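You operate a simulated robot arm through the tools that you are given. There is no shell and no other tool. Be economical: measure what you need, move in short steps, check, and stop when the job is done.

Carry out the task below with a simulated two-armed robot. There is one attempt and no reset: what you move stays moved.

TASK
Top the check bench jug up to about its middle mark.
Fine: use the fill stand; the red-capped bottle moves to the shallow tray; swing the spout over and aside again; leave the jug on the ledge, the small drip tray dry and the racked bottles alone. Set down upright: fill stand bottle, check bench jug. Where these are worked on the way, their far stop is far enough and under half their travel is too little: swing spout.
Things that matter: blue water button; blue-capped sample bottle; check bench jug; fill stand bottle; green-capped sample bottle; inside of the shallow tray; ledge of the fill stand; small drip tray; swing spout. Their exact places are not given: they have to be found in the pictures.

It is judged by the outcome, as a careful person would: the job done as asked, and still so three seconds after it is handed in. It fails if anything else is knocked over, pushed out of place, dropped, spilled or broken.

THE ROBOT
Two 7-joint arms with two-finger parallel grippers on one trunk, on a base that drives. Base frame: it is fixed to the floor where the robot stands at the start and does not move with it; the origin is under the middle of the robot, x ahead of it, y to its left, z up. Readings come in cm, rad, newtons and seconds.
The left shoulder is at the start at [5, 16.8, 120.7], the right one opposite. With the tool pointing down near the work surface each hand reaches from about 10 to 66 cm from the robot's upright axis, wherever it stands, measured 20 degrees to its own side. Places, roughly: blue water button [50, -30, 90]; blue-capped sample bottle (7x7x22 cm) [50, 120, 90]; inside of the shallow tray [50, -60, 90]; ledge of the fill stand [50, -10, 90]; small drip tray [40, -20, 90]; swing spout [50, -20, 110]. Payload 1.57 kg a hand.
The tool frame of a hand sits at the grasp point between the pads (the TCP): z along the fingers, y along the line on which they close. The tips reach 3 cm beyond it. The gripper opens to 8 cm. The fingers are 1.7 cm wide and 1.2 cm thick; the gripper's body (4 by 8.2 cm) begins 8 cm behind the TCP.
Orientation is told as [roll, pitch, yaw] about the base's x, y, z axes, in that order, counted from this pose: with the fingers straight down and closing along the base's y, the tool's x points along the base's -x, its y along +y and its z along -z.

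THE INTERFACE
- The arms move only by the tool step_arm. It takes "left_commands", "right_commands" or both (then of equal length, played together; a hand with none holds still); each is a list of rows, each a list of 3 entries, a list of its own where there are three numbers: the turn, a rotation vector about the tool's x, y, z in degrees, then the shift along the tool's x, y, z in cm, then the closure, from 0 (fully open) to 1 (shut). In form: [[[rx, ry, rz], [dx, dy, dz], gripper], ...]. A call has 1 to 10 rows; each row shifts and turns the commanded pose from where the row before left it, along the tool's axes as they then stand. Each row takes 0.2 s and may step no farther than 5 cm and 0.15 rad from the row before; otherwise, or with a gripper value out of range, the whole call is refused. Where a pose cannot be reached the arm comes as near as it can. A force on the tool above 50 N (or 10 N above the force at the start of the call, whichever is more), or a blocked arm, ends the call early, and 0.2 s more pass. Each finger travels about 4.5 cm/s and halts on what it meets, pressing with about 40 N; the grip force reading is that of the motor and also rises with nothing between the fingers. The clock runs only during rows and for 0.2 s after the last one: add rows that do not move to give the fingers time. The reply holds the time, the measured pose of the TCP, the force on the tool along the base axes, the opening and the grip force, in the units named above and with some noise, with the torque about the TCP (base axes, N m) and any sound that the robot's microphone picked up, and new pictures: "views" is both (left out), scene, wrist or none (wrist: the cameras of the hands that moved).
- Cameras (640 x 400 px; columns grow to the right, rows downward): "scene" is now at [12.59, -3.79, 142.7]; the picture's right is [-0.41, -0.91, 0.00], its down [-0.44, 0.20, -0.88] and it looks along [0.80, -0.36, -0.48] (base axes); focal length 223 px, centre (320, 200). "left" rides on the left gripper at [7.2, 0.7, -12.2] in its tool frame; the picture's right is [-0.09, 1.00, 0.00], its down [-0.84, -0.08, -0.54] and it looks along [-0.54, -0.05, 0.84] (tool axes); focal length 238 px, centre (320, 200). "right" rides on the right gripper at [7.2, -0.7, -12.2] in its tool frame; the picture's right is [0.09, 1.00, 0.00], its down [-0.84, 0.08, -0.54] and it looks along [-0.54, 0.05, 0.84] (tool axes); focal length 238 px, centre (320, 200).
- slide_trunk(by): slides the trunk up (or, below 0, down) by that many cm; the arms and the scene camera ride with it, the base frame stays. It gives what a move gives, with no picture.
- drive_base(legs): drives the robot by 1 to 6 legs, each [ahead, left, turn to the left] in cm, cm and rad, along the robot's own axes; the way and the turn of a leg run together, so that a leg with both is an arc; at most 150 cm and 3.142 rad a leg. The arms and the cameras ride along, it lands a little off, and it stops where it bumps. It gives what a move gives, and a new picture of the scene camera.
- turn_head(pan, tilt): turns the head with the scene camera to pan (to the left, within 1.396 rad either way) and tilt (down, from -0.506 to 1.204), counted from straight ahead of the robot. It gives what a move gives, and a new picture of the scene camera.
- locate(camera, pixels): there is no depth. For up to 12 entries [column, row, z] of the newest picture of that camera ("zoom" is the newest enlarged one), the place [x, y] in the base frame at which the ray of that pixel passes the height z, good to about 0.2 cm. The clock stands still meanwhile.
- zoom(camera, box): a new picture of the part [left, top, right, bottom] of that camera's present view, enlarged. The clock stands still meanwhile.
- close_job(): hands the job in; it is judged then, once.

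Go step by step. Measure first, check grasps and placings, and put right what went wrong. The budget is 80 turns and 260 pictures, counting those below and the enlarged ones. Unless the task says otherwise, let go and move clear before handing in, and close with one line.

The tools are called after "Emit:" by a JSON object that holds its "api" and its "payload". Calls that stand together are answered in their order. step_arm: Moves the arms, as the interface text tells. Its arguments: {"type":"object","properties":{"left_commands":{"type":"array"},"right_commands":{"type":"array"},"views":{"type":"string","enum":["both","scene","wrist","none"]}},"required":[]} The other tools are called the same way: slide_trunk (by) slides the trunk up or down; drive_base (legs) drives the base; turn_head (pan, tilt) turns the head that bears the scene camera; locate (camera, pixels) gives the place at which the rays of pixels pass given heights; zoom (camera, box) takes an enlarged picture of a part of a camera's view; close_job () hands the job in.

At the start:

```text
t: 0.0
left_tool_pos: [34.74, -2.96, 127.07]
left_tool_rot: [0.001, 0.0, 0.0]
left_contact_force: [0.0, -0.7, 0.2]
left_moment: [0.01, 0.01, 0.03]
left_gripper_width: 8.01
left_grip_force: 0.1
right_tool_pos: [26.4, -31.41, 133.55]
right_tool_rot: [0.0, 0.0, 0.001]
right_contact_force: [-0.3, 0.3, 0.3]
right_moment: [0.0, 0.03, 0.0]
right_gripper_width: 8.02
right_grip_force: 0.1
trunk travel left (down, up): [-37.5, 6.8]
robot x, y, heading: [0.1, -0.09, -0.002]
head pan, tilt: [-0.422, 0.506]
```

scene: 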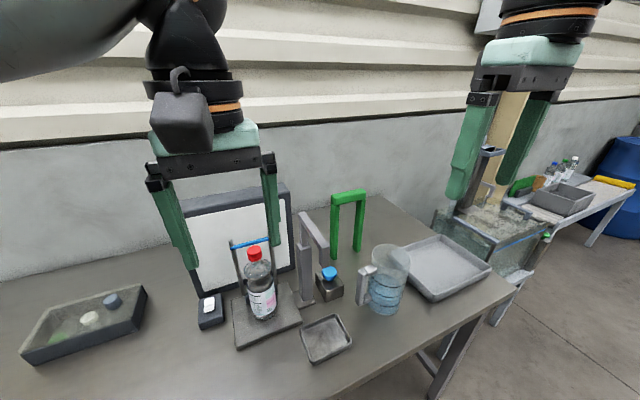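
right: 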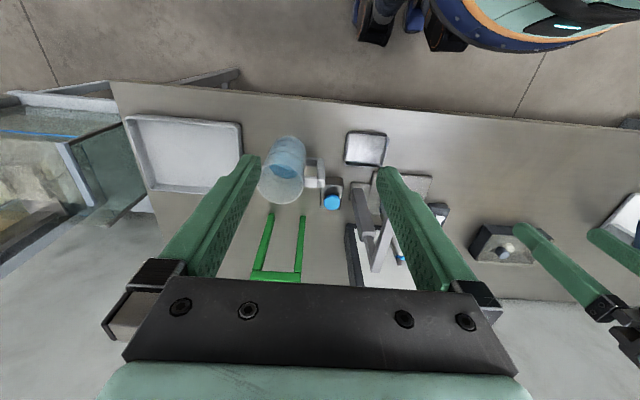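
left: 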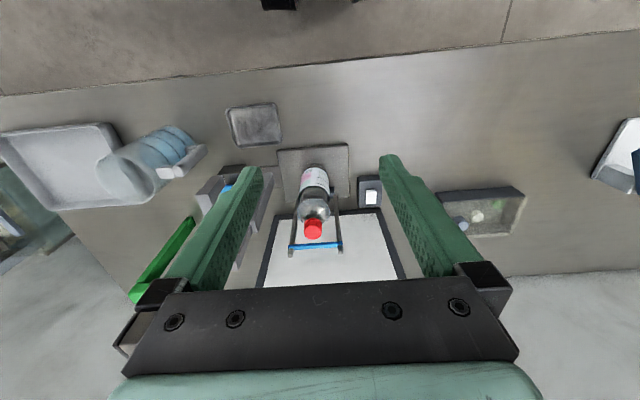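

The scene shows the red-capped bottle on the stand ledge near (260,290), the spout near (312,245), the blue button (330,272) and a jug (388,280). I'll zoom in to see the details and look around.

Emit:
{"api": "zoom", "payload": {"camera": "scene", "box": [180, 170, 420, 370]}}

Emit:
{"api": "zoom", "payload": {"camera": "scene", "box": [420, 120, 640, 320]}}

Emit:
{"api": "turn_head", "payload": {"pan": 0.9, "tilt": 0.5}}

```text
2.00 times, centred on (300, 270) of scene
```

zoom: 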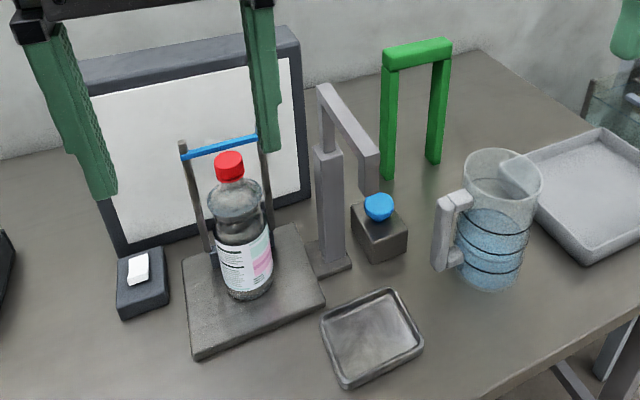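

```text
2.00 times, centred on (530, 220) of scene
```

zoom: 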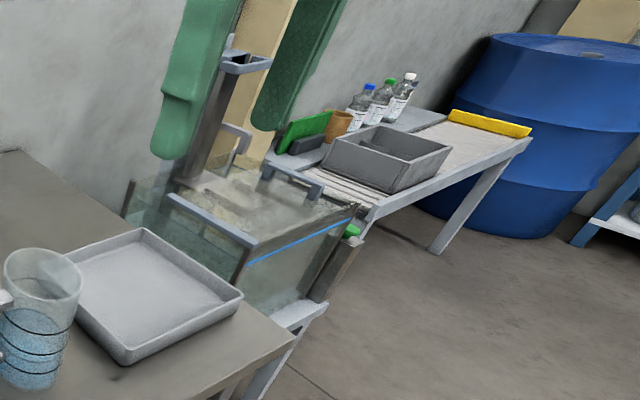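

```text
t: 1.5
left_tool_pos: [34.74, -2.99, 127.11]
left_tool_rot: [0.0, 0.0, -0.002]
left_contact_force: [-1.0, 0.0, -0.7]
left_moment: [-0.03, 0.0, 0.02]
left_gripper_width: 8.0
left_grip_force: 0.1
right_tool_pos: [26.67, -31.29, 133.47]
right_tool_rot: [0.001, 0.0, 0.001]
right_contact_force: [0.0, 0.4, -0.1]
right_moment: [0.02, 0.03, -0.01]
right_gripper_width: 7.98
right_grip_force: 0.0
trunk travel left (down, up): [-37.5, 6.8]
robot x, y, heading: [-0.24, -0.01, -0.002]
head pan, tilt: [0.901, 0.499]
```

scene: 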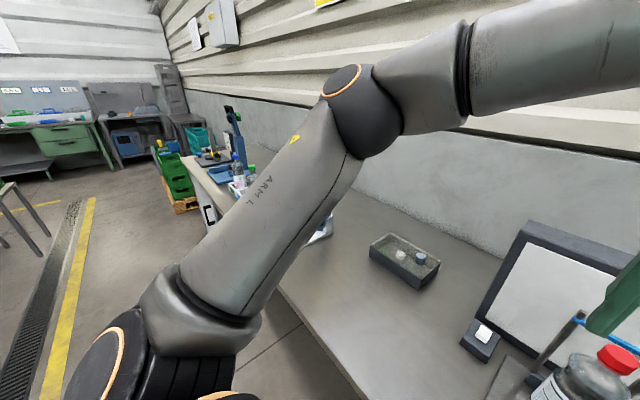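

The view to the left shows another bench with a blue-capped bottle around (237,165), partly hidden by the arm. I'll zoom in there.

Emit:
{"api": "zoom", "payload": {"camera": "scene", "box": [150, 90, 350, 250]}}

Emit:
{"api": "turn_head", "payload": {"pan": 1.3, "tilt": 0.4}}

```text
2.50 times, centred on (250, 170) of scene
```

zoom: 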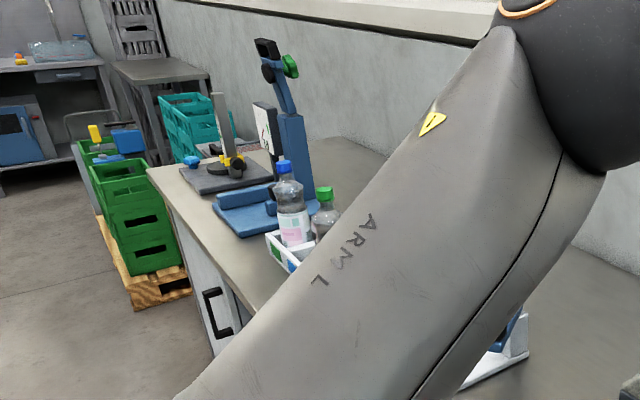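

```text
t: 2.4
left_tool_pos: [34.63, -2.88, 127.14]
left_tool_rot: [-0.001, 0.001, -0.001]
left_contact_force: [-0.3, -0.3, 0.3]
left_moment: [0.03, 0.0, -0.05]
left_gripper_width: 8.02
left_grip_force: 0.1
right_tool_pos: [26.52, -31.29, 133.57]
right_tool_rot: [0.002, 0.001, 0.002]
right_contact_force: [0.6, -1.0, 0.1]
right_moment: [0.0, 0.0, -0.04]
right_gripper_width: 8.01
right_grip_force: 0.0
trunk travel left (down, up): [-37.5, 6.8]
robot x, y, heading: [0.02, -0.21, 0.002]
head pan, tilt: [1.3, 0.4]
```

scene: 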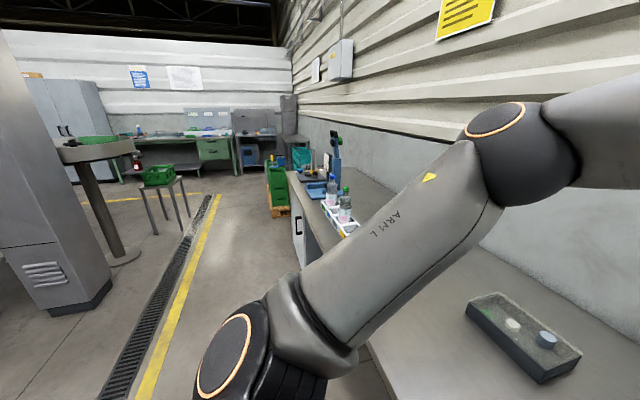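

The rest of the left bench is hidden by the arm, so I'll back off a little and drive left to see it.

Emit:
{"api": "turn_head", "payload": {"pan": 0.3, "tilt": 0.5}}

Emit:
{"api": "drive_base", "payload": {"legs": [[-25, 0, 0], [0, 70, 0]]}}

```text
t: 3.6
left_tool_pos: [34.65, -2.94, 127.13]
left_tool_rot: [-0.001, 0.0, 0.0]
left_contact_force: [-0.3, 0.0, 0.3]
left_moment: [0.01, -0.02, -0.03]
left_gripper_width: 8.04
left_grip_force: 0.0
right_tool_pos: [26.43, -31.38, 133.47]
right_tool_rot: [0.002, -0.001, 0.0]
right_contact_force: [0.7, -0.4, -0.2]
right_moment: [0.03, 0.01, 0.01]
right_gripper_width: 8.0
right_grip_force: 0.0
trunk travel left (down, up): [-37.5, 6.8]
robot x, y, heading: [-0.18, -0.15, -0.001]
head pan, tilt: [0.3, 0.499]
```

scene: 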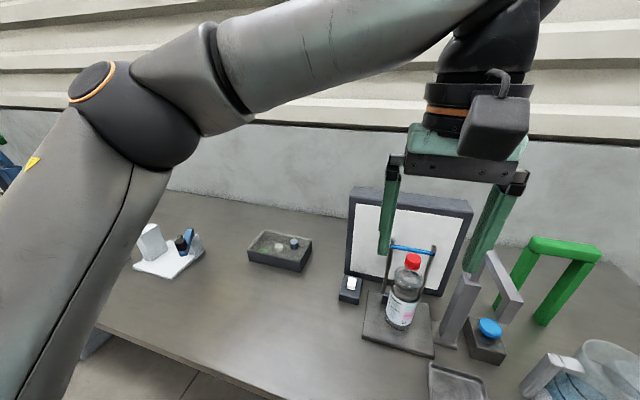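

```text
t: 11.7
left_tool_pos: [9.55, 67.62, 127.11]
left_tool_rot: [0.001, 0.001, 0.001]
left_contact_force: [-0.5, -1.2, 0.2]
left_moment: [-0.01, 0.01, -0.01]
left_gripper_width: 7.99
left_grip_force: 0.1
right_tool_pos: [1.38, 39.38, 133.62]
right_tool_rot: [0.002, 0.0, 0.001]
right_contact_force: [0.0, 0.3, -0.9]
right_moment: [0.0, -0.01, -0.01]
right_gripper_width: 8.0
right_grip_force: 0.1
trunk travel left (down, up): [-37.5, 6.8]
robot x, y, heading: [-25.03, 70.72, 0.004]
head pan, tilt: [0.3, 0.499]
```

scene: 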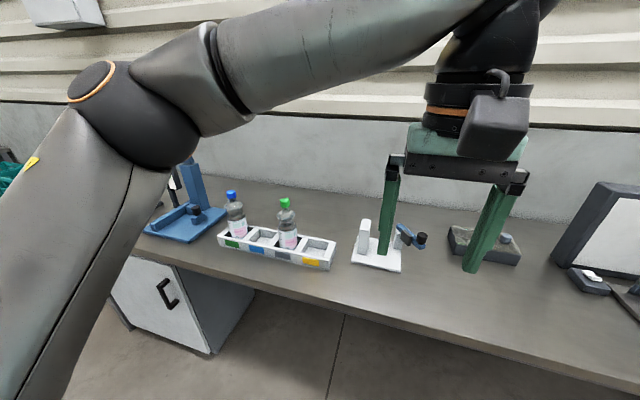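

Only the rack with the blue- and green-capped bottles shows here, with no jug so far. I'll check behind the arm once.

Emit:
{"api": "turn_head", "payload": {"pan": 1.0, "tilt": 0.5}}

```text
t: 12.7
left_tool_pos: [9.4, 67.69, 127.01]
left_tool_rot: [0.0, 0.0, 0.001]
left_contact_force: [0.2, 0.1, -0.4]
left_moment: [0.0, 0.01, -0.01]
left_gripper_width: 8.0
left_grip_force: 0.0
right_tool_pos: [1.5, 39.33, 133.48]
right_tool_rot: [0.003, -0.001, 0.002]
right_contact_force: [-0.1, 0.5, -0.2]
right_moment: [0.0, 0.03, -0.02]
right_gripper_width: 8.02
right_grip_force: 0.0
trunk travel left (down, up): [-37.5, 6.8]
robot x, y, heading: [-25.29, 70.67, -0.0]
head pan, tilt: [1.0, 0.499]
```

scene: 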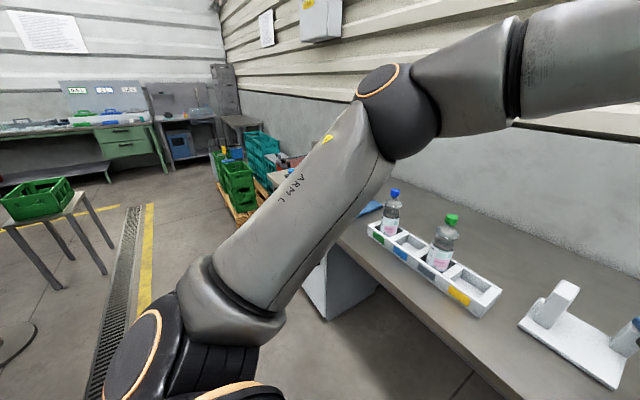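

There's no other jug, so the one beside the fill stand is the check bench jug. I'm driving back to stand in front of the fill stand, slightly to its right.

Emit:
{"api": "drive_base", "payload": {"legs": [[0, -98, 0]]}}

Emit:
{"api": "turn_head", "payload": {"pan": 0.0, "tilt": 0.65}}

```text
t: 21.6
left_tool_pos: [9.58, -29.83, 127.26]
left_tool_rot: [0.001, 0.0, 0.001]
left_contact_force: [-0.2, -0.3, 0.2]
left_moment: [-0.04, 0.01, 0.02]
left_gripper_width: 7.99
left_grip_force: 0.0
right_tool_pos: [1.7, -58.19, 133.57]
right_tool_rot: [0.002, 0.0, 0.004]
right_contact_force: [0.1, -0.9, -0.4]
right_moment: [-0.01, -0.04, 0.0]
right_gripper_width: 7.98
right_grip_force: 0.1
trunk travel left (down, up): [-37.5, 6.8]
robot x, y, heading: [-24.84, -27.29, -0.001]
head pan, tilt: [1.0, 0.499]
```

scene: 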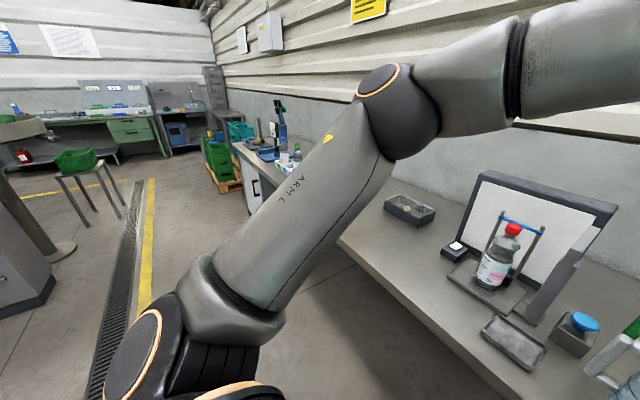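

```text
t: 22.9
left_tool_pos: [9.7, -29.82, 127.13]
left_tool_rot: [-0.001, 0.001, 0.0]
left_contact_force: [0.4, 0.1, 0.8]
left_moment: [-0.01, -0.03, 0.01]
left_gripper_width: 7.99
left_grip_force: 0.0
right_tool_pos: [1.6, -58.19, 133.49]
right_tool_rot: [-0.001, -0.001, 0.005]
right_contact_force: [-0.5, -1.2, -0.7]
right_moment: [0.02, -0.06, -0.03]
right_gripper_width: 8.0
right_grip_force: 0.1
trunk travel left (down, up): [-37.5, 6.8]
robot x, y, heading: [-25.25, -27.29, -0.0]
head pan, tilt: [0.0, 0.649]
```

scene: 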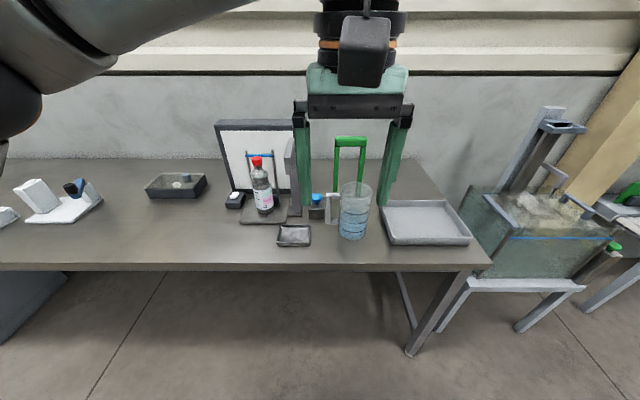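

The whole stand is in view: bottle (262,195), jug (355,210), tray (425,222). I'll drive ahead and look from close up.

Emit:
{"api": "drive_base", "payload": {"legs": [[22, 0, 0]]}}

Emit:
{"api": "turn_head", "payload": {"pan": 0.0, "tilt": 0.75}}

Emit:
{"api": "zoom", "payload": {"camera": "scene", "box": [150, 150, 470, 350]}}

```text
t: 24.6
left_tool_pos: [31.42, -29.81, 127.16]
left_tool_rot: [0.0, 0.001, 0.001]
left_contact_force: [-0.2, -0.5, 0.7]
left_moment: [-0.02, 0.03, 0.01]
left_gripper_width: 7.99
left_grip_force: 0.1
right_tool_pos: [23.45, -58.25, 133.48]
right_tool_rot: [0.003, 0.003, 0.001]
right_contact_force: [0.0, 0.0, 0.8]
right_moment: [-0.01, 0.03, -0.02]
right_gripper_width: 7.99
right_grip_force: 0.2
trunk travel left (down, up): [-37.5, 6.8]
robot x, y, heading: [-3.22, -26.94, 0.001]
head pan, tilt: [0.0, 0.649]
```

scene: 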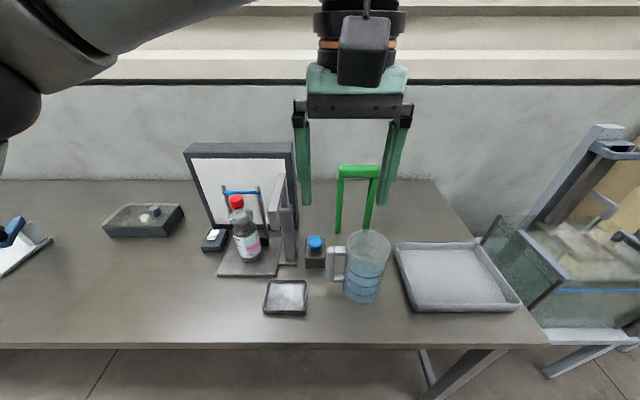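

```text
t: 25.3
left_tool_pos: [31.35, -29.8, 127.11]
left_tool_rot: [-0.001, 0.0, 0.002]
left_contact_force: [0.4, -0.2, 0.0]
left_moment: [-0.01, 0.02, -0.01]
left_gripper_width: 8.02
left_grip_force: 0.1
right_tool_pos: [23.33, -58.21, 133.52]
right_tool_rot: [0.002, -0.001, 0.002]
right_contact_force: [0.3, 0.4, 0.0]
right_moment: [0.01, 0.02, 0.01]
right_gripper_width: 8.01
right_grip_force: 0.1
trunk travel left (down, up): [-37.5, 6.8]
robot x, y, heading: [-3.52, -27.11, 0.006]
head pan, tilt: [0.0, 0.75]
```

scene: 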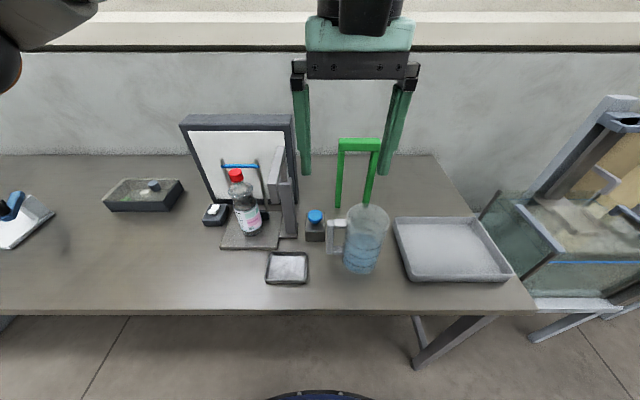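

```text
2.00 times, centred on (310, 250) of scene
```

zoom: 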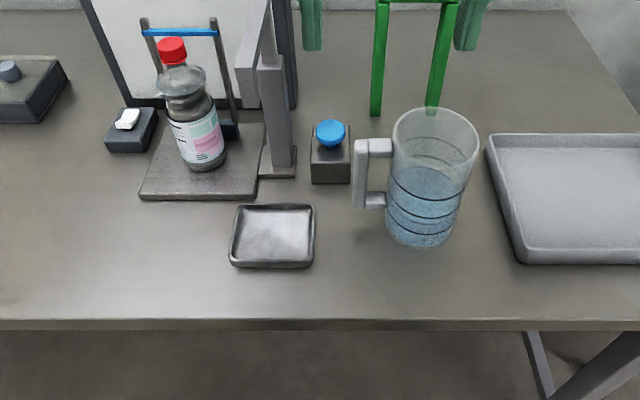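

The jug has several rings and partial water. I'm zooming on the jug and on the spout column.

Emit:
{"api": "zoom", "payload": {"camera": "scene", "box": [315, 190, 411, 280]}}

Emit:
{"api": "zoom", "payload": {"camera": "scene", "box": [200, 130, 340, 290]}}

Emit:
{"api": "zoom", "payload": {"camera": "left", "box": [120, 50, 540, 310]}}

```text
4.44 times, centred on (363, 235) of scene
```

zoom: 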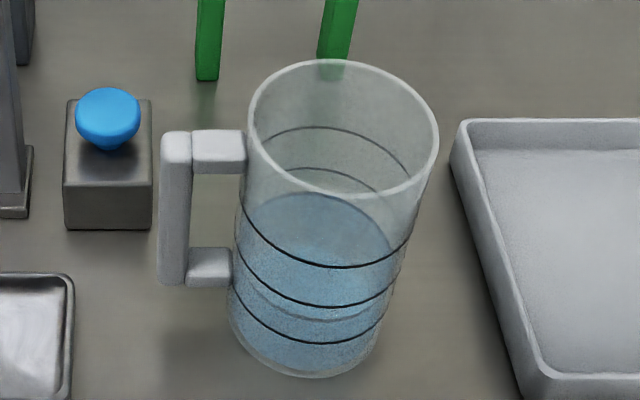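

```text
2.50 times, centred on (270, 210) of scene
```

zoom: 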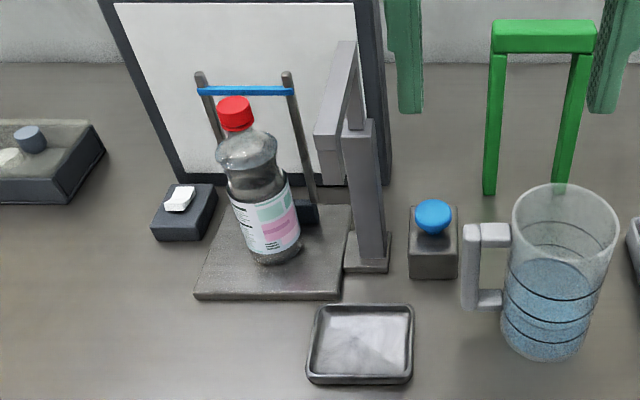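

```text
1.52 times, centred on (330, 180) of left
```

zoom: 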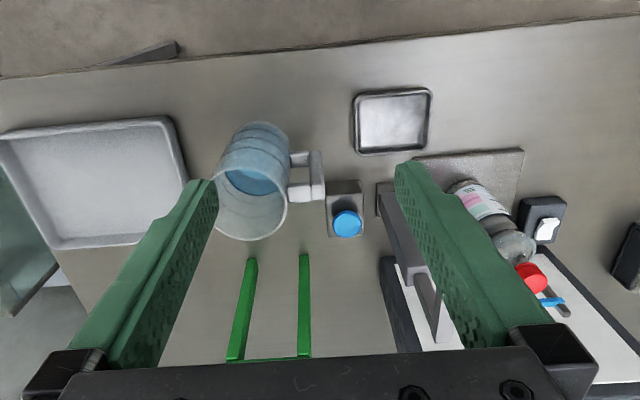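

The rings and spout are clear. I'll triangulate several points with the scene and left cameras at different assumed heights.

Emit:
{"api": "locate", "payload": {"camera": "scene", "pixels": [[287, 268, 85], [287, 268, 90], [316, 217, 90], [316, 217, 95], [233, 240, 85], [233, 240, 90], [362, 270, 85], [362, 270, 90]]}}

Emit:
{"api": "locate", "payload": {"camera": "left", "pixels": [[377.4, 127.4, 85], [377.4, 127.4, 90], [347.8, 195.4, 90], [347.8, 195.4, 95]]}}

```text
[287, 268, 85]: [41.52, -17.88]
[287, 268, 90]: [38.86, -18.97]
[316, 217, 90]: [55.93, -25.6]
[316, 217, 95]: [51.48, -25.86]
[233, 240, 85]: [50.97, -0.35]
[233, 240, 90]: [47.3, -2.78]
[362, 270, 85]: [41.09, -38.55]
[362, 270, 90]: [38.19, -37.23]
```

```text
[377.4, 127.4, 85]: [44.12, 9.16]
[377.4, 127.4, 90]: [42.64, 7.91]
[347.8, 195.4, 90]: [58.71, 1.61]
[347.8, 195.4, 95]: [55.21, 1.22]
```

The left picture on record is the initial one, so I'll use the zoom picture (left camera, current) instead.

Emit:
{"api": "locate", "payload": {"camera": "zoom", "pixels": [[392, 120, 85], [392, 120, 90], [348, 223, 90], [348, 223, 95], [523, 148, 85], [523, 148, 90], [527, 272, 108], [527, 272, 114], [261, 181, 90], [261, 181, 95]]}}

Emit:
{"api": "locate", "payload": {"camera": "scene", "pixels": [[282, 271, 85], [236, 172, 108], [236, 172, 114], [364, 240, 90], [364, 240, 95]]}}

```text
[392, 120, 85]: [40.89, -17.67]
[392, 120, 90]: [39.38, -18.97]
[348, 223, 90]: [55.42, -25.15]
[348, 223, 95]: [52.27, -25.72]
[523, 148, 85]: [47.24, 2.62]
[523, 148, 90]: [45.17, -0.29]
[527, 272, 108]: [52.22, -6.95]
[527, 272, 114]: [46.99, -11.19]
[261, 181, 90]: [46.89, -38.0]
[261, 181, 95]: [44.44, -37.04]
```

```text
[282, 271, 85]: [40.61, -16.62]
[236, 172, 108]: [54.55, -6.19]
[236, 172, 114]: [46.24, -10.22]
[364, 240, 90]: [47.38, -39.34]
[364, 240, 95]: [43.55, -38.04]
```

Estimates so far: drip tray ≈[40,-18,87.7], button top ≈[54,-25.5,92], bottle cap top ≈[48.3,-9.6,112.5]. I'll shift the left hand 10 cm left so its camera can see the spout and bottle.

Emit:
{"api": "step_arm", "payload": {"left_commands": [[[0, 0, 0], [0, 4, 0], 0], [[0, 0, 0], [0, 4, 0], 0], [[0, 0, 0], [0, 4, 0], 0], [[0, 0, 0], [0, 0, 0], 0]], "views": "both"}}

Emit:
{"api": "zoom", "payload": {"camera": "left", "box": [160, 80, 480, 280]}}

```text
t: 26.3
left_tool_pos: [31.66, -17.82, 127.19]
left_tool_rot: [0.003, -0.001, -0.002]
left_contact_force: [-0.1, -0.2, 0.6]
left_moment: [-0.01, -0.02, -0.03]
left_gripper_width: 8.0
left_grip_force: 0.0
right_tool_pos: [23.41, -58.31, 133.45]
right_tool_rot: [0.001, 0.001, 0.002]
right_contact_force: [-0.4, 0.3, -0.5]
right_moment: [0.0, -0.02, -0.03]
right_gripper_width: 7.98
right_grip_force: 0.0
trunk travel left (down, up): [-37.5, 6.8]
robot x, y, heading: [-2.73, -26.95, 0.002]
head pan, tilt: [0.0, 0.75]
```

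scene: 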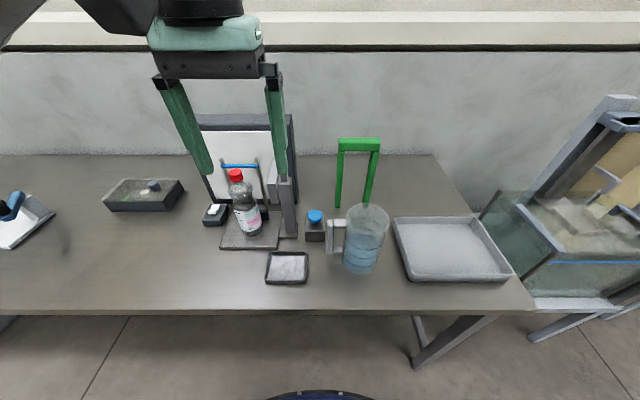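
left: 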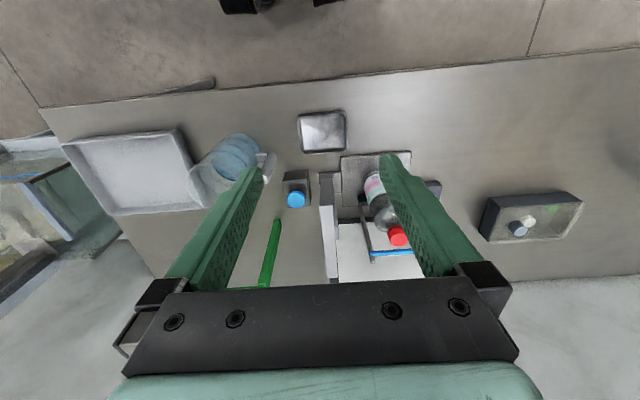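

```text
2.00 times, centred on (320, 180) of left
```

zoom: 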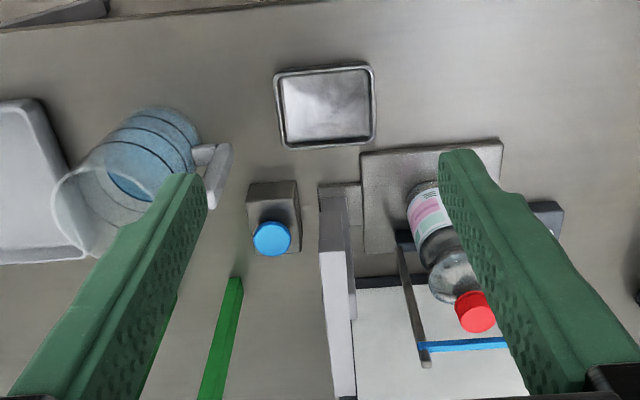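

I still can't see the spout's far end; it lies below the gripper in the left picture. I'll bring the left hand 12 cm ahead (tips at z 124, above everything here) and look again.

Emit:
{"api": "step_arm", "payload": {"left_commands": [[[0, 0, 0], [-4, 0, 0], 0], [[0, 0, 0], [-4, 0, 0], 0], [[0, 0, 0], [-4, 0, 0], 0], [[0, 0, 0], [0, 0, 0], 0]], "views": "wrist"}}

Emit:
{"api": "zoom", "payload": {"camera": "scene", "box": [200, 130, 340, 290]}}

Emit:
{"api": "zoom", "payload": {"camera": "left", "box": [160, 60, 480, 260]}}

```text
t: 27.3
left_tool_pos: [43.47, -17.76, 127.05]
left_tool_rot: [-0.002, 0.0, 0.0]
left_contact_force: [-0.3, 0.2, 0.0]
left_moment: [-0.03, -0.04, 0.01]
left_gripper_width: 8.02
left_grip_force: 0.0
right_tool_pos: [23.47, -58.17, 133.46]
right_tool_rot: [0.001, 0.0, 0.004]
right_contact_force: [-0.3, -0.7, 0.3]
right_moment: [-0.03, -0.01, -0.01]
right_gripper_width: 8.01
right_grip_force: 0.0
trunk travel left (down, up): [-37.5, 6.8]
robot x, y, heading: [-3.25, -26.86, 0.005]
head pan, tilt: [0.0, 0.75]
```

left: 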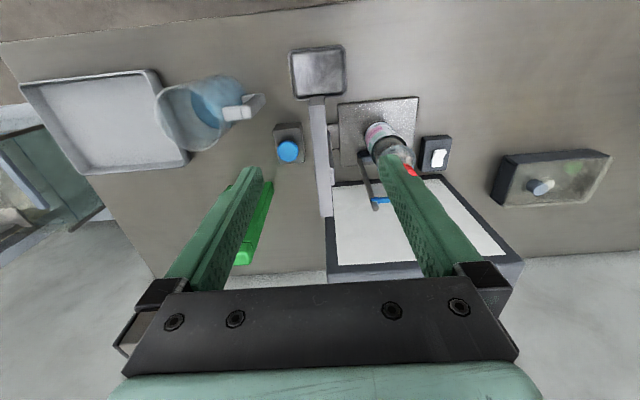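

```text
2.50 times, centred on (270, 210) of scene
```

zoom: 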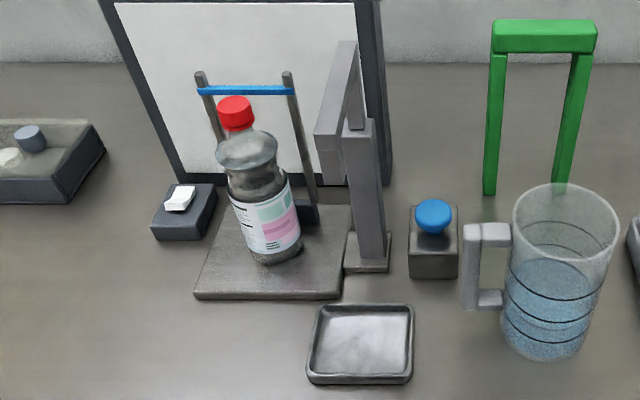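

```text
2.00 times, centred on (320, 160) of left
```

zoom: 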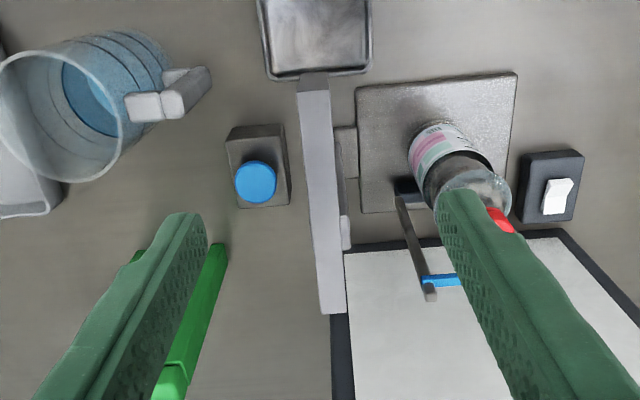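

The beam is clear: its near end is at (314,92) in the left zoom and (274,184) in the scene, its far end at (333,310) and (281,147). I'll triangulate those, plus the posts, ledge, cap and jug.

Emit:
{"api": "locate", "payload": {"camera": "zoom", "pixels": [[314, 92, 108], [314, 92, 114], [333, 312, 108], [333, 312, 114], [517, 75, 87], [517, 75, 90], [357, 90, 87], [359, 211, 90], [346, 230, 100], [346, 230, 106], [210, 75, 98], [210, 75, 102]]}}

Emit:
{"api": "locate", "payload": {"camera": "scene", "pixels": [[274, 184.4, 108], [274, 184.4, 114], [280.8, 146.8, 108], [280.8, 146.8, 114], [220, 249, 87], [220, 249, 90], [278, 249, 87], [278, 249, 90], [386, 140, 108], [362, 209, 104], [366, 205, 104]]}}

```text
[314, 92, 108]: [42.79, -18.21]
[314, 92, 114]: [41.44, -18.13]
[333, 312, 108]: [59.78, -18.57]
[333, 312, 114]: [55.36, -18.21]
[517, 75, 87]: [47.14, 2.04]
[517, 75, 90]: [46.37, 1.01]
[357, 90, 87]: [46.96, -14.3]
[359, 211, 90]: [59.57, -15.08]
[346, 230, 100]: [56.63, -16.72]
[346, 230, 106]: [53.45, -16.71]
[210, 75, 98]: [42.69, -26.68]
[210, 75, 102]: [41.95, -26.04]
```

```text
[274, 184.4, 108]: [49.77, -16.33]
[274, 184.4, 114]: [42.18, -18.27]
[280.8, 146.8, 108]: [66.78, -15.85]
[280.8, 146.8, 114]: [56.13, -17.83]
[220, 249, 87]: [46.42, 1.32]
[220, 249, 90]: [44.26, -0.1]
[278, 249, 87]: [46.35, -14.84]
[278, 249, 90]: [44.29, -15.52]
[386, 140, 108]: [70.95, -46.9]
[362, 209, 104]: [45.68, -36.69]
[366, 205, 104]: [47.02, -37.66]
```

Results: the beam runs along x 41→55 at y≈-18, top z≈114.7, so the spout is parked over the drip tray. The ledge spans x 46.5–59.5, y -15…+2. I'll put the left hand in line with the bottle to measure it better.

Emit:
{"api": "step_arm", "payload": {"left_commands": [[[0, 0, 0], [0, 4, 0], 0], [[0, 0, 0], [0, 4, 0], 0], [[0, 0, 0], [0, 3, 0], 0], [[0, 0, 0], [0, 0, 0], 0]], "views": "wrist"}}

Emit:
{"api": "zoom", "payload": {"camera": "left", "box": [160, 60, 480, 260]}}

```text
t: 28.3
left_tool_pos: [43.6, -6.89, 127.15]
left_tool_rot: [0.001, 0.0, -0.001]
left_contact_force: [-0.3, -0.3, 0.1]
left_moment: [0.03, 0.03, 0.0]
left_gripper_width: 8.0
left_grip_force: 0.1
right_tool_pos: [23.45, -58.32, 133.53]
right_tool_rot: [0.003, 0.001, 0.003]
right_contact_force: [-0.5, 0.8, 1.1]
right_moment: [0.04, 0.0, 0.02]
right_gripper_width: 8.03
right_grip_force: 0.0
trunk travel left (down, up): [-37.5, 6.8]
robot x, y, heading: [-2.71, -26.82, -0.002]
head pan, tilt: [0.0, 0.75]
```

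left: 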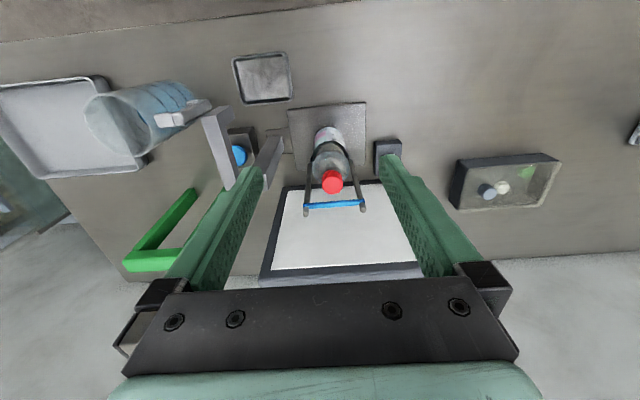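

```text
2.00 times, centred on (320, 160) of left
```

zoom: 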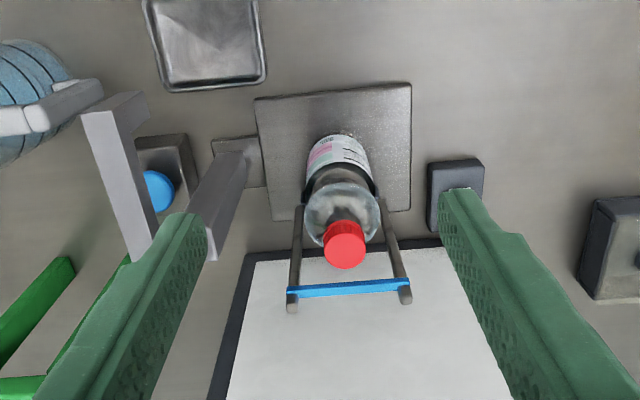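

The cap's top centre is at (346,248) in the zoom. I'll locate it at several heights in both cameras, along with the hoop and the column foot.

Emit:
{"api": "locate", "payload": {"camera": "zoom", "pixels": [[347, 252, 107], [347, 252, 109], [347, 252, 111], [291, 297, 108], [405, 290, 108], [255, 100, 86], [411, 84, 86], [411, 209, 86], [272, 219, 86], [235, 165, 86], [340, 140, 87], [215, 255, 109]]}}

Emit:
{"api": "locate", "payload": {"camera": "scene", "pixels": [[235.5, 171.5, 107], [235.5, 171.5, 109], [235.5, 171.5, 111], [223.5, 166, 108], [258, 165.5, 108], [288, 236, 86], [252, 231, 87]]}}

```text
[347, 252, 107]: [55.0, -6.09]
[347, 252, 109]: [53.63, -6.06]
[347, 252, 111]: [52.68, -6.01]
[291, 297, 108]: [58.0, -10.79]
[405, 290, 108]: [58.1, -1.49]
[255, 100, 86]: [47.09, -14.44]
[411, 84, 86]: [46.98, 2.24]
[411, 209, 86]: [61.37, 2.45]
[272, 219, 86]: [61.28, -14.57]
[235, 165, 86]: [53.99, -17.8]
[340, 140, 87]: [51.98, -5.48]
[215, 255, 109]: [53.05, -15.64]
```

```text
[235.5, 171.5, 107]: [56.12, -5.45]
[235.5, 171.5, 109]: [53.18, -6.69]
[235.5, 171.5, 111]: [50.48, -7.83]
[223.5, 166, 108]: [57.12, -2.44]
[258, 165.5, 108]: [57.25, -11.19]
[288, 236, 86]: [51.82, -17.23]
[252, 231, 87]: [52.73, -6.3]
```

Cap top ≈[54,-6.2,108.5], hoop at x≈58, ledge centre ≈[54,-6]. I'll move the left hand over the cap and go down to TCP z≈115 first.

Emit:
{"api": "step_arm", "payload": {"left_commands": [[[0, 0, 0], [-4, 0.4, 0], 0], [[0, 0, 0], [-4, 0.3, 0], 0], [[0, 0, 0], [-2.4, 0, 2], 0], [[0, 0, 0], [0, 0, 4], 0], [[0, 0, 0], [0, 0, 4], 0], [[0, 0, 0], [0, 0, 2], 0], [[0, 0, 0], [0, 0, 0], 0]], "views": "both"}}

Emit:
{"api": "zoom", "payload": {"camera": "scene", "box": [160, 90, 340, 270]}}

```text
t: 29.9
left_tool_pos: [53.91, -6.17, 115.17]
left_tool_rot: [-0.001, 0.0, 0.002]
left_contact_force: [0.5, 0.2, -0.2]
left_moment: [-0.01, 0.03, 0.01]
left_gripper_width: 8.04
left_grip_force: 0.0
right_tool_pos: [23.45, -58.31, 133.63]
right_tool_rot: [0.002, -0.001, 0.002]
right_contact_force: [0.1, -0.2, 1.0]
right_moment: [0.0, 0.01, -0.01]
right_gripper_width: 7.98
right_grip_force: 0.0
trunk travel left (down, up): [-37.5, 6.8]
robot x, y, heading: [-3.01, -26.71, 0.001]
head pan, tilt: [0.0, 0.75]
```

scene: 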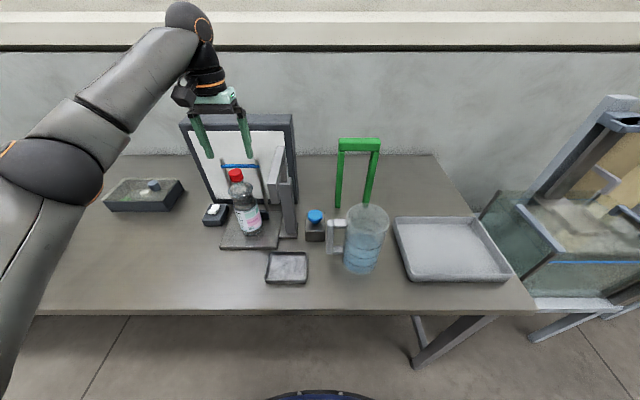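
left: 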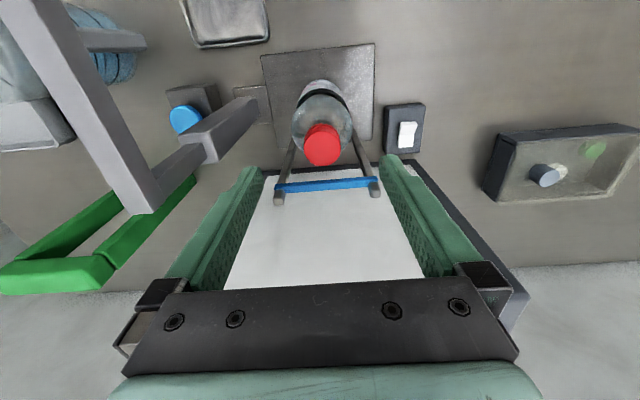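

```text
2.22 times, centred on (250, 180) of scene
```

zoom: 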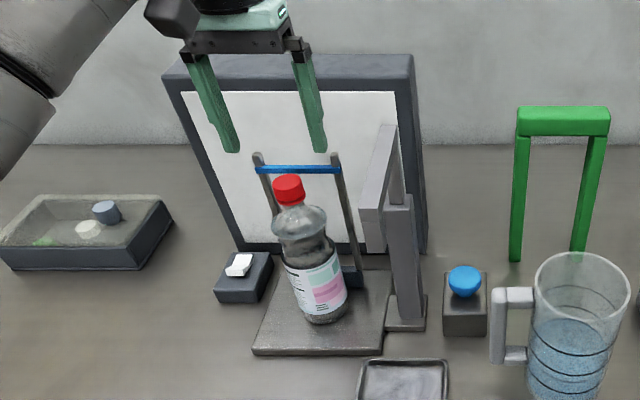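

The cap is between the fingers at (323,146) in the left picture. A quick check of its position, and the hoop's, from this close view.

Emit:
{"api": "locate", "payload": {"camera": "left", "pixels": [[323, 150, 108.5], [323, 150, 107.5], [280, 192, 108], [376, 187, 108], [25, 0, 114.7], [150, 208, 114.7], [325, 85, 87]]}}

```text
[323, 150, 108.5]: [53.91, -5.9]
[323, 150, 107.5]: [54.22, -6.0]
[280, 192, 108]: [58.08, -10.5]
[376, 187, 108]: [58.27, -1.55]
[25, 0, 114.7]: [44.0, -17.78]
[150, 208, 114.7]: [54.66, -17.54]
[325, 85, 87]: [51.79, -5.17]
```

It lines up. Going down to z≈107.4 and closing on the cap.

Emit:
{"api": "step_arm", "payload": {"left_commands": [[[0, 0, 0], [0, 0.2, 4], 0], [[0, 0, 0], [0, 0, 3.7], 0], [[0, 0, 0], [0, 0, 0], 0], [[0, 0, 0], [0, 0, 0], 1], [[0, 0, 0], [0, 0, 0], 1], [[0, 0, 0], [0, 0, 0], 1], [[0, 0, 0], [0, 0, 0], 1], [[0, 0, 0], [0, 0, 0], 1]], "views": "both"}}

```text
t: 31.7
left_tool_pos: [53.8, -6.03, 107.58]
left_tool_rot: [0.0, -0.001, 0.002]
left_contact_force: [-0.4, 0.1, 0.1]
left_moment: [0.01, 0.01, 0.0]
left_gripper_width: 2.98
left_grip_force: 32.4
right_tool_pos: [23.47, -58.28, 133.59]
right_tool_rot: [0.0, 0.001, 0.002]
right_contact_force: [-0.1, 0.2, -0.4]
right_moment: [0.0, -0.01, -0.02]
right_gripper_width: 7.99
right_grip_force: 0.0
trunk travel left (down, up): [-37.5, 6.8]
robot x, y, heading: [-3.17, -26.68, 0.001]
head pan, tilt: [0.0, 0.75]
```

scene: 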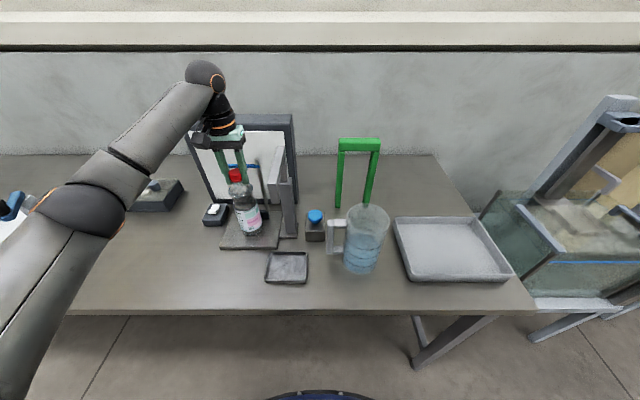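
left: 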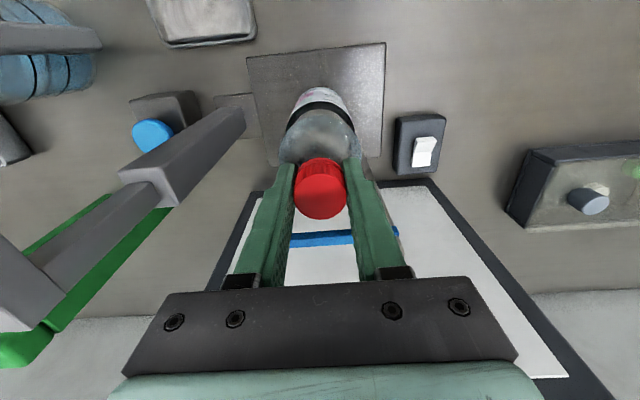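

The cap is held (opening 2.98, 32 N). I'll lift 8 cm and pull back toward the robot past the spout.

Emit:
{"api": "step_arm", "payload": {"left_commands": [[[0, 0, 0], [0, 0, -2], 1], [[0, 0, 0], [0, 0, -3], 1], [[0, 0, 0], [0, 0, -3], 1], [[0, 0, 0], [3, 0, 0], 1], [[0, 0, 0], [4, 0, 0], 1], [[0, 0, 0], [4, 0, 0], 1], [[0, 0, 0], [4, 0, 0], 1], [[0, 0, 0], [4, 0, 0], 1], [[0, 0, 0], [4, 0, 0], 1], [[0, 0, 0], [3, 0, 0], 1]], "views": "both"}}

```text
t: 33.9
left_tool_pos: [27.79, -5.92, 115.38]
left_tool_rot: [0.0, 0.002, 0.003]
left_contact_force: [0.7, -0.2, -4.9]
left_moment: [0.02, 0.01, 0.03]
left_gripper_width: 2.96
left_grip_force: 39.0
right_tool_pos: [23.33, -58.18, 133.41]
right_tool_rot: [0.002, -0.001, 0.002]
right_contact_force: [0.3, 0.0, 0.1]
right_moment: [0.0, 0.0, 0.0]
right_gripper_width: 7.98
right_grip_force: 0.2
trunk travel left (down, up): [-37.5, 6.8]
robot x, y, heading: [-3.15, -26.52, 0.003]
head pan, tilt: [0.0, 0.75]
```

scene: 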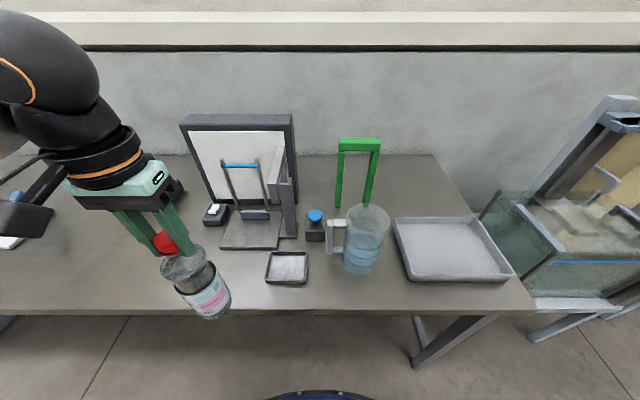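
left: 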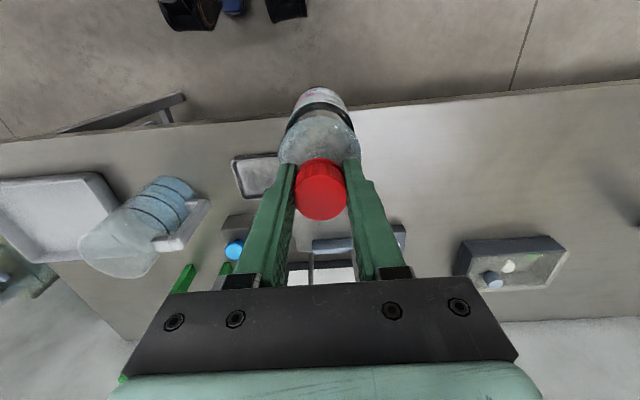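

The bottle hangs securely (~0.5 kg). I'll measure the tray before driving right.

Emit:
{"api": "locate", "payload": {"camera": "scene", "pixels": [[393, 217, 89], [472, 215, 89], [513, 278, 89], [410, 283, 89], [400, 222, 86], [468, 222, 86], [500, 272, 86], [415, 275, 86], [482, 222, 89], [530, 300, 86]]}}

Emit:
{"api": "zoom", "payload": {"camera": "scene", "box": [360, 120, 640, 320]}}

```text
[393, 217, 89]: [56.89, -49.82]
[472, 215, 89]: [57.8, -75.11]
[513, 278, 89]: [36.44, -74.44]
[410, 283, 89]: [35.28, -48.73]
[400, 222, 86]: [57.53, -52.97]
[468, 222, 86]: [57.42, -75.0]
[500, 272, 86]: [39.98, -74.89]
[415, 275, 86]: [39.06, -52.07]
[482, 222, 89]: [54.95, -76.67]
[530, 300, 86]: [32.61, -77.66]
```

```text
2.00 times, centred on (500, 220) of scene
```

zoom: 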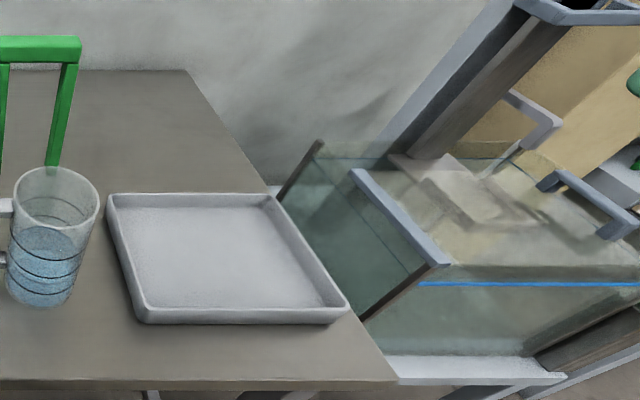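

The tray spans x 36–57, y -49…-75. I'm driving right 32 cm with the bottle held in front of the bench items.

Emit:
{"api": "drive_base", "payload": {"legs": [[0, -32, 0]]}}

Emit:
{"api": "step_arm", "payload": {"left_commands": [[[0, 0, 0], [0, -4, 0], 1], [[0, 0, 0], [0, -4, 0], 1], [[0, 0, 0], [0, -4, 0], 1], [[0, 0, 0], [0, -4, 0], 1], [[0, 0, 0], [0, -4, 0], 1], [[0, 0, 0], [0, 0, 0], 1]], "views": "both"}}

```text
t: 37.3
left_tool_pos: [27.91, -37.91, 115.35]
left_tool_rot: [0.0, 0.001, 0.001]
left_contact_force: [-0.4, -0.6, -5.1]
left_moment: [-0.01, 0.01, 0.01]
left_gripper_width: 2.97
left_grip_force: 39.3
right_tool_pos: [23.47, -90.26, 133.47]
right_tool_rot: [0.001, 0.002, 0.003]
right_contact_force: [-0.4, 0.2, 0.0]
right_moment: [0.02, -0.03, 0.03]
right_gripper_width: 8.02
right_grip_force: 0.1
trunk travel left (down, up): [-37.5, 6.8]
robot x, y, heading: [-3.29, -59.08, -0.004]
head pan, tilt: [0.0, 0.75]
```

scene: 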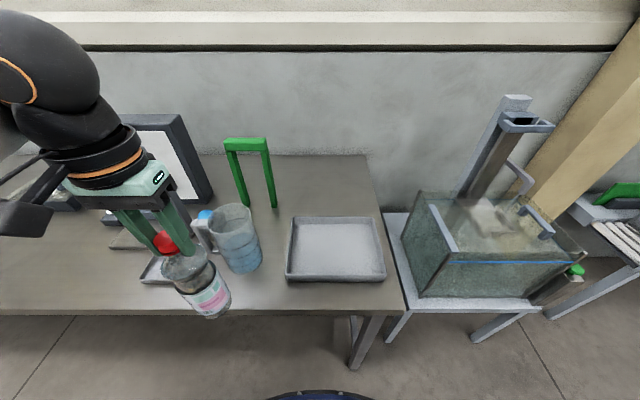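

```text
t: 38.7
left_tool_pos: [27.95, -57.88, 115.46]
left_tool_rot: [0.001, 0.0, 0.005]
left_contact_force: [0.1, 0.2, -5.4]
left_moment: [0.01, 0.0, 0.0]
left_gripper_width: 2.97
left_grip_force: 39.1
right_tool_pos: [23.51, -90.28, 133.52]
right_tool_rot: [-0.001, 0.0, 0.004]
right_contact_force: [0.7, 0.5, 0.1]
right_moment: [-0.01, 0.0, 0.02]
right_gripper_width: 8.0
right_grip_force: 0.1
trunk travel left (down, up): [-37.5, 6.8]
robot x, y, heading: [-3.05, -59.23, 0.001]
head pan, tilt: [0.0, 0.75]
```

scene: 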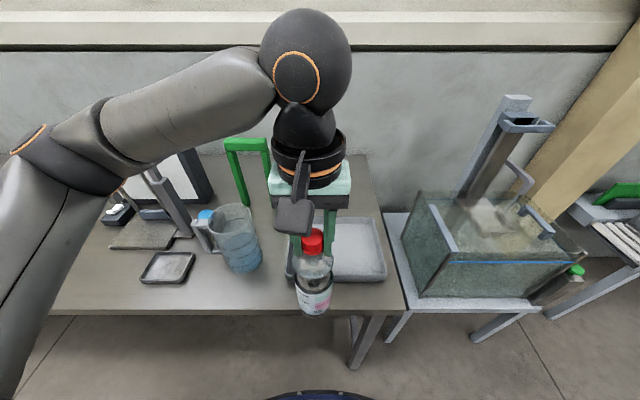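
left: 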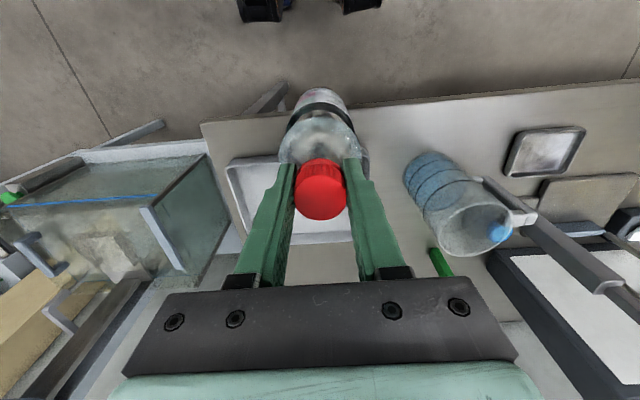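

Now move forward over the tray, then start down.

Emit:
{"api": "step_arm", "payload": {"left_commands": [[[0, 0, 0], [4, -1, 0], 1], [[0, 0, 0], [-4, 0, 0], 1], [[0, 0, 0], [-4, -1, 0], 1], [[0, 0, 0], [-4, -1, 0], 1], [[0, 0, 0], [-4, -1, 0], 1], [[0, 0, 0], [-4, 0, 0], 1], [[0, 0, 0], [-4, 0, 0], 1], [[0, 0, 0], [-3, 0, 0], 1], [[0, 0, 0], [0, 0, 4], 1], [[0, 0, 0], [0, 0, 2], 1]], "views": "both"}}

```text
t: 40.9
left_tool_pos: [50.71, -62.14, 109.36]
left_tool_rot: [0.001, 0.001, 0.0]
left_contact_force: [-0.5, 0.2, -5.2]
left_moment: [-0.01, -0.01, 0.02]
left_gripper_width: 2.96
left_grip_force: 39.3
right_tool_pos: [23.37, -90.32, 133.56]
right_tool_rot: [0.002, 0.002, 0.0]
right_contact_force: [-1.0, 0.6, 0.3]
right_moment: [0.01, -0.01, 0.03]
right_gripper_width: 8.0
right_grip_force: 0.0
trunk travel left (down, up): [-37.5, 6.8]
robot x, y, heading: [-2.96, -59.08, 0.002]
head pan, tilt: [0.0, 0.75]
```

scene: 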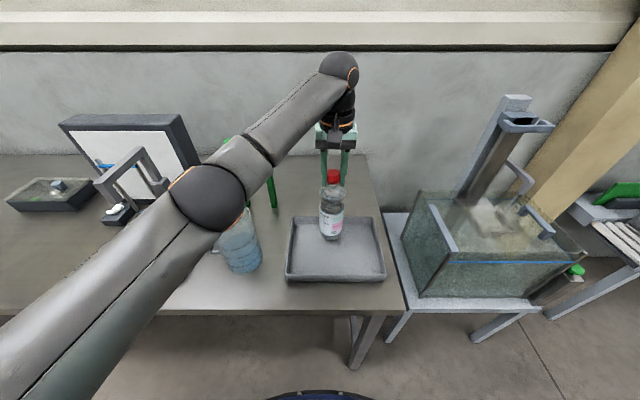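
left: 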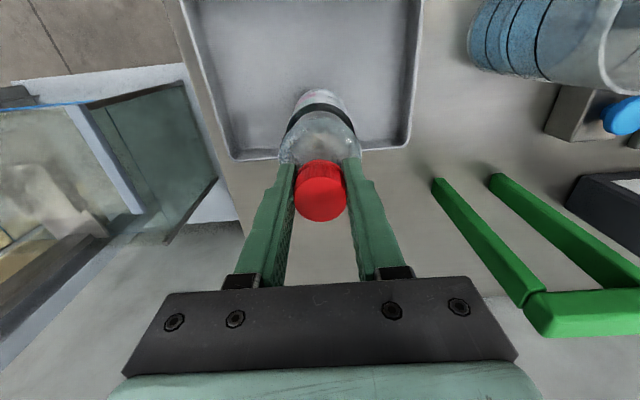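

The bottle is over the tray at x 50.7. I'll ease back 2 cm and lower slowly while watching the force.

Emit:
{"api": "step_arm", "payload": {"left_commands": [[[0, 0, 0], [2, 0, 0.5], 1], [[0, 0, 0], [0, 0, 0.7], 1], [[0, 0, 0], [0, 0, 0.5], 1], [[0, 0, 0], [0, 0, 0], 1]], "views": "none"}}

```text
t: 41.9
left_tool_pos: [48.89, -61.98, 107.69]
left_tool_rot: [0.0, 0.0, 0.001]
left_contact_force: [-0.2, -0.4, -5.3]
left_moment: [-0.01, 0.03, 0.0]
left_gripper_width: 2.96
left_grip_force: 39.5
right_tool_pos: [23.45, -90.4, 133.46]
right_tool_rot: [0.003, 0.002, 0.003]
right_contact_force: [0.2, 0.4, 0.7]
right_moment: [-0.03, -0.02, -0.03]
right_gripper_width: 8.03
right_grip_force: 0.0
trunk travel left (down, up): [-37.5, 6.8]
robot x, y, heading: [-3.24, -59.4, -0.001]
head pan, tilt: [0.0, 0.75]
```

Emit:
{"api": "step_arm", "payload": {"left_commands": [[[0, 0, 0], [0, 0, 0.3], 1], [[0, 0, 0], [0, 0, 0.3], 1], [[0, 0, 0], [0, 0, 0.2], 1], [[0, 0, 0], [0, 0, 0], 1]], "views": "scene"}}

Emit:
{"api": "zoom", "payload": {"camera": "scene", "box": [270, 150, 400, 290]}}

```text
t: 42.9
left_tool_pos: [48.84, -61.98, 106.86]
left_tool_rot: [-0.001, 0.0, 0.002]
left_contact_force: [-0.2, 0.6, -4.5]
left_moment: [0.0, -0.01, -0.03]
left_gripper_width: 2.99
left_grip_force: 39.3
right_tool_pos: [23.44, -90.25, 133.44]
right_tool_rot: [0.003, 0.003, 0.001]
right_contact_force: [0.3, 0.0, -0.5]
right_moment: [-0.03, -0.01, 0.01]
right_gripper_width: 7.99
right_grip_force: 0.1
trunk travel left (down, up): [-37.5, 6.8]
robot x, y, heading: [-3.14, -59.05, 0.002]
head pan, tilt: [0.0, 0.75]
```

scene: 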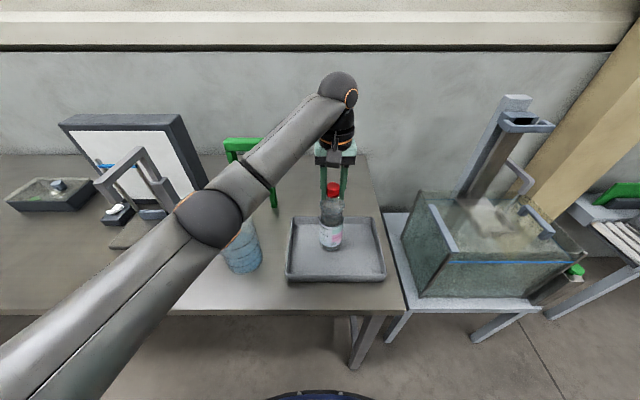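

```text
2.86 times, centred on (335, 220) of scene
```

zoom: 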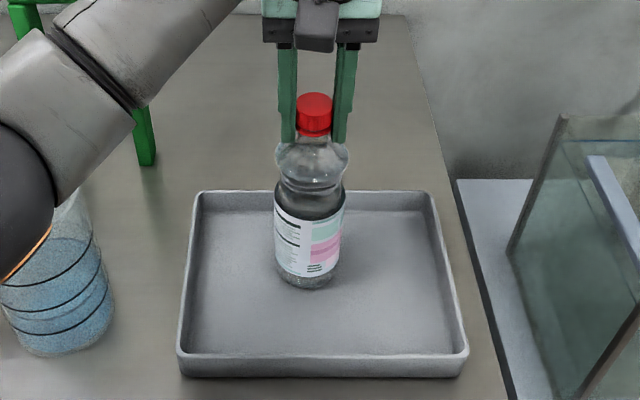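

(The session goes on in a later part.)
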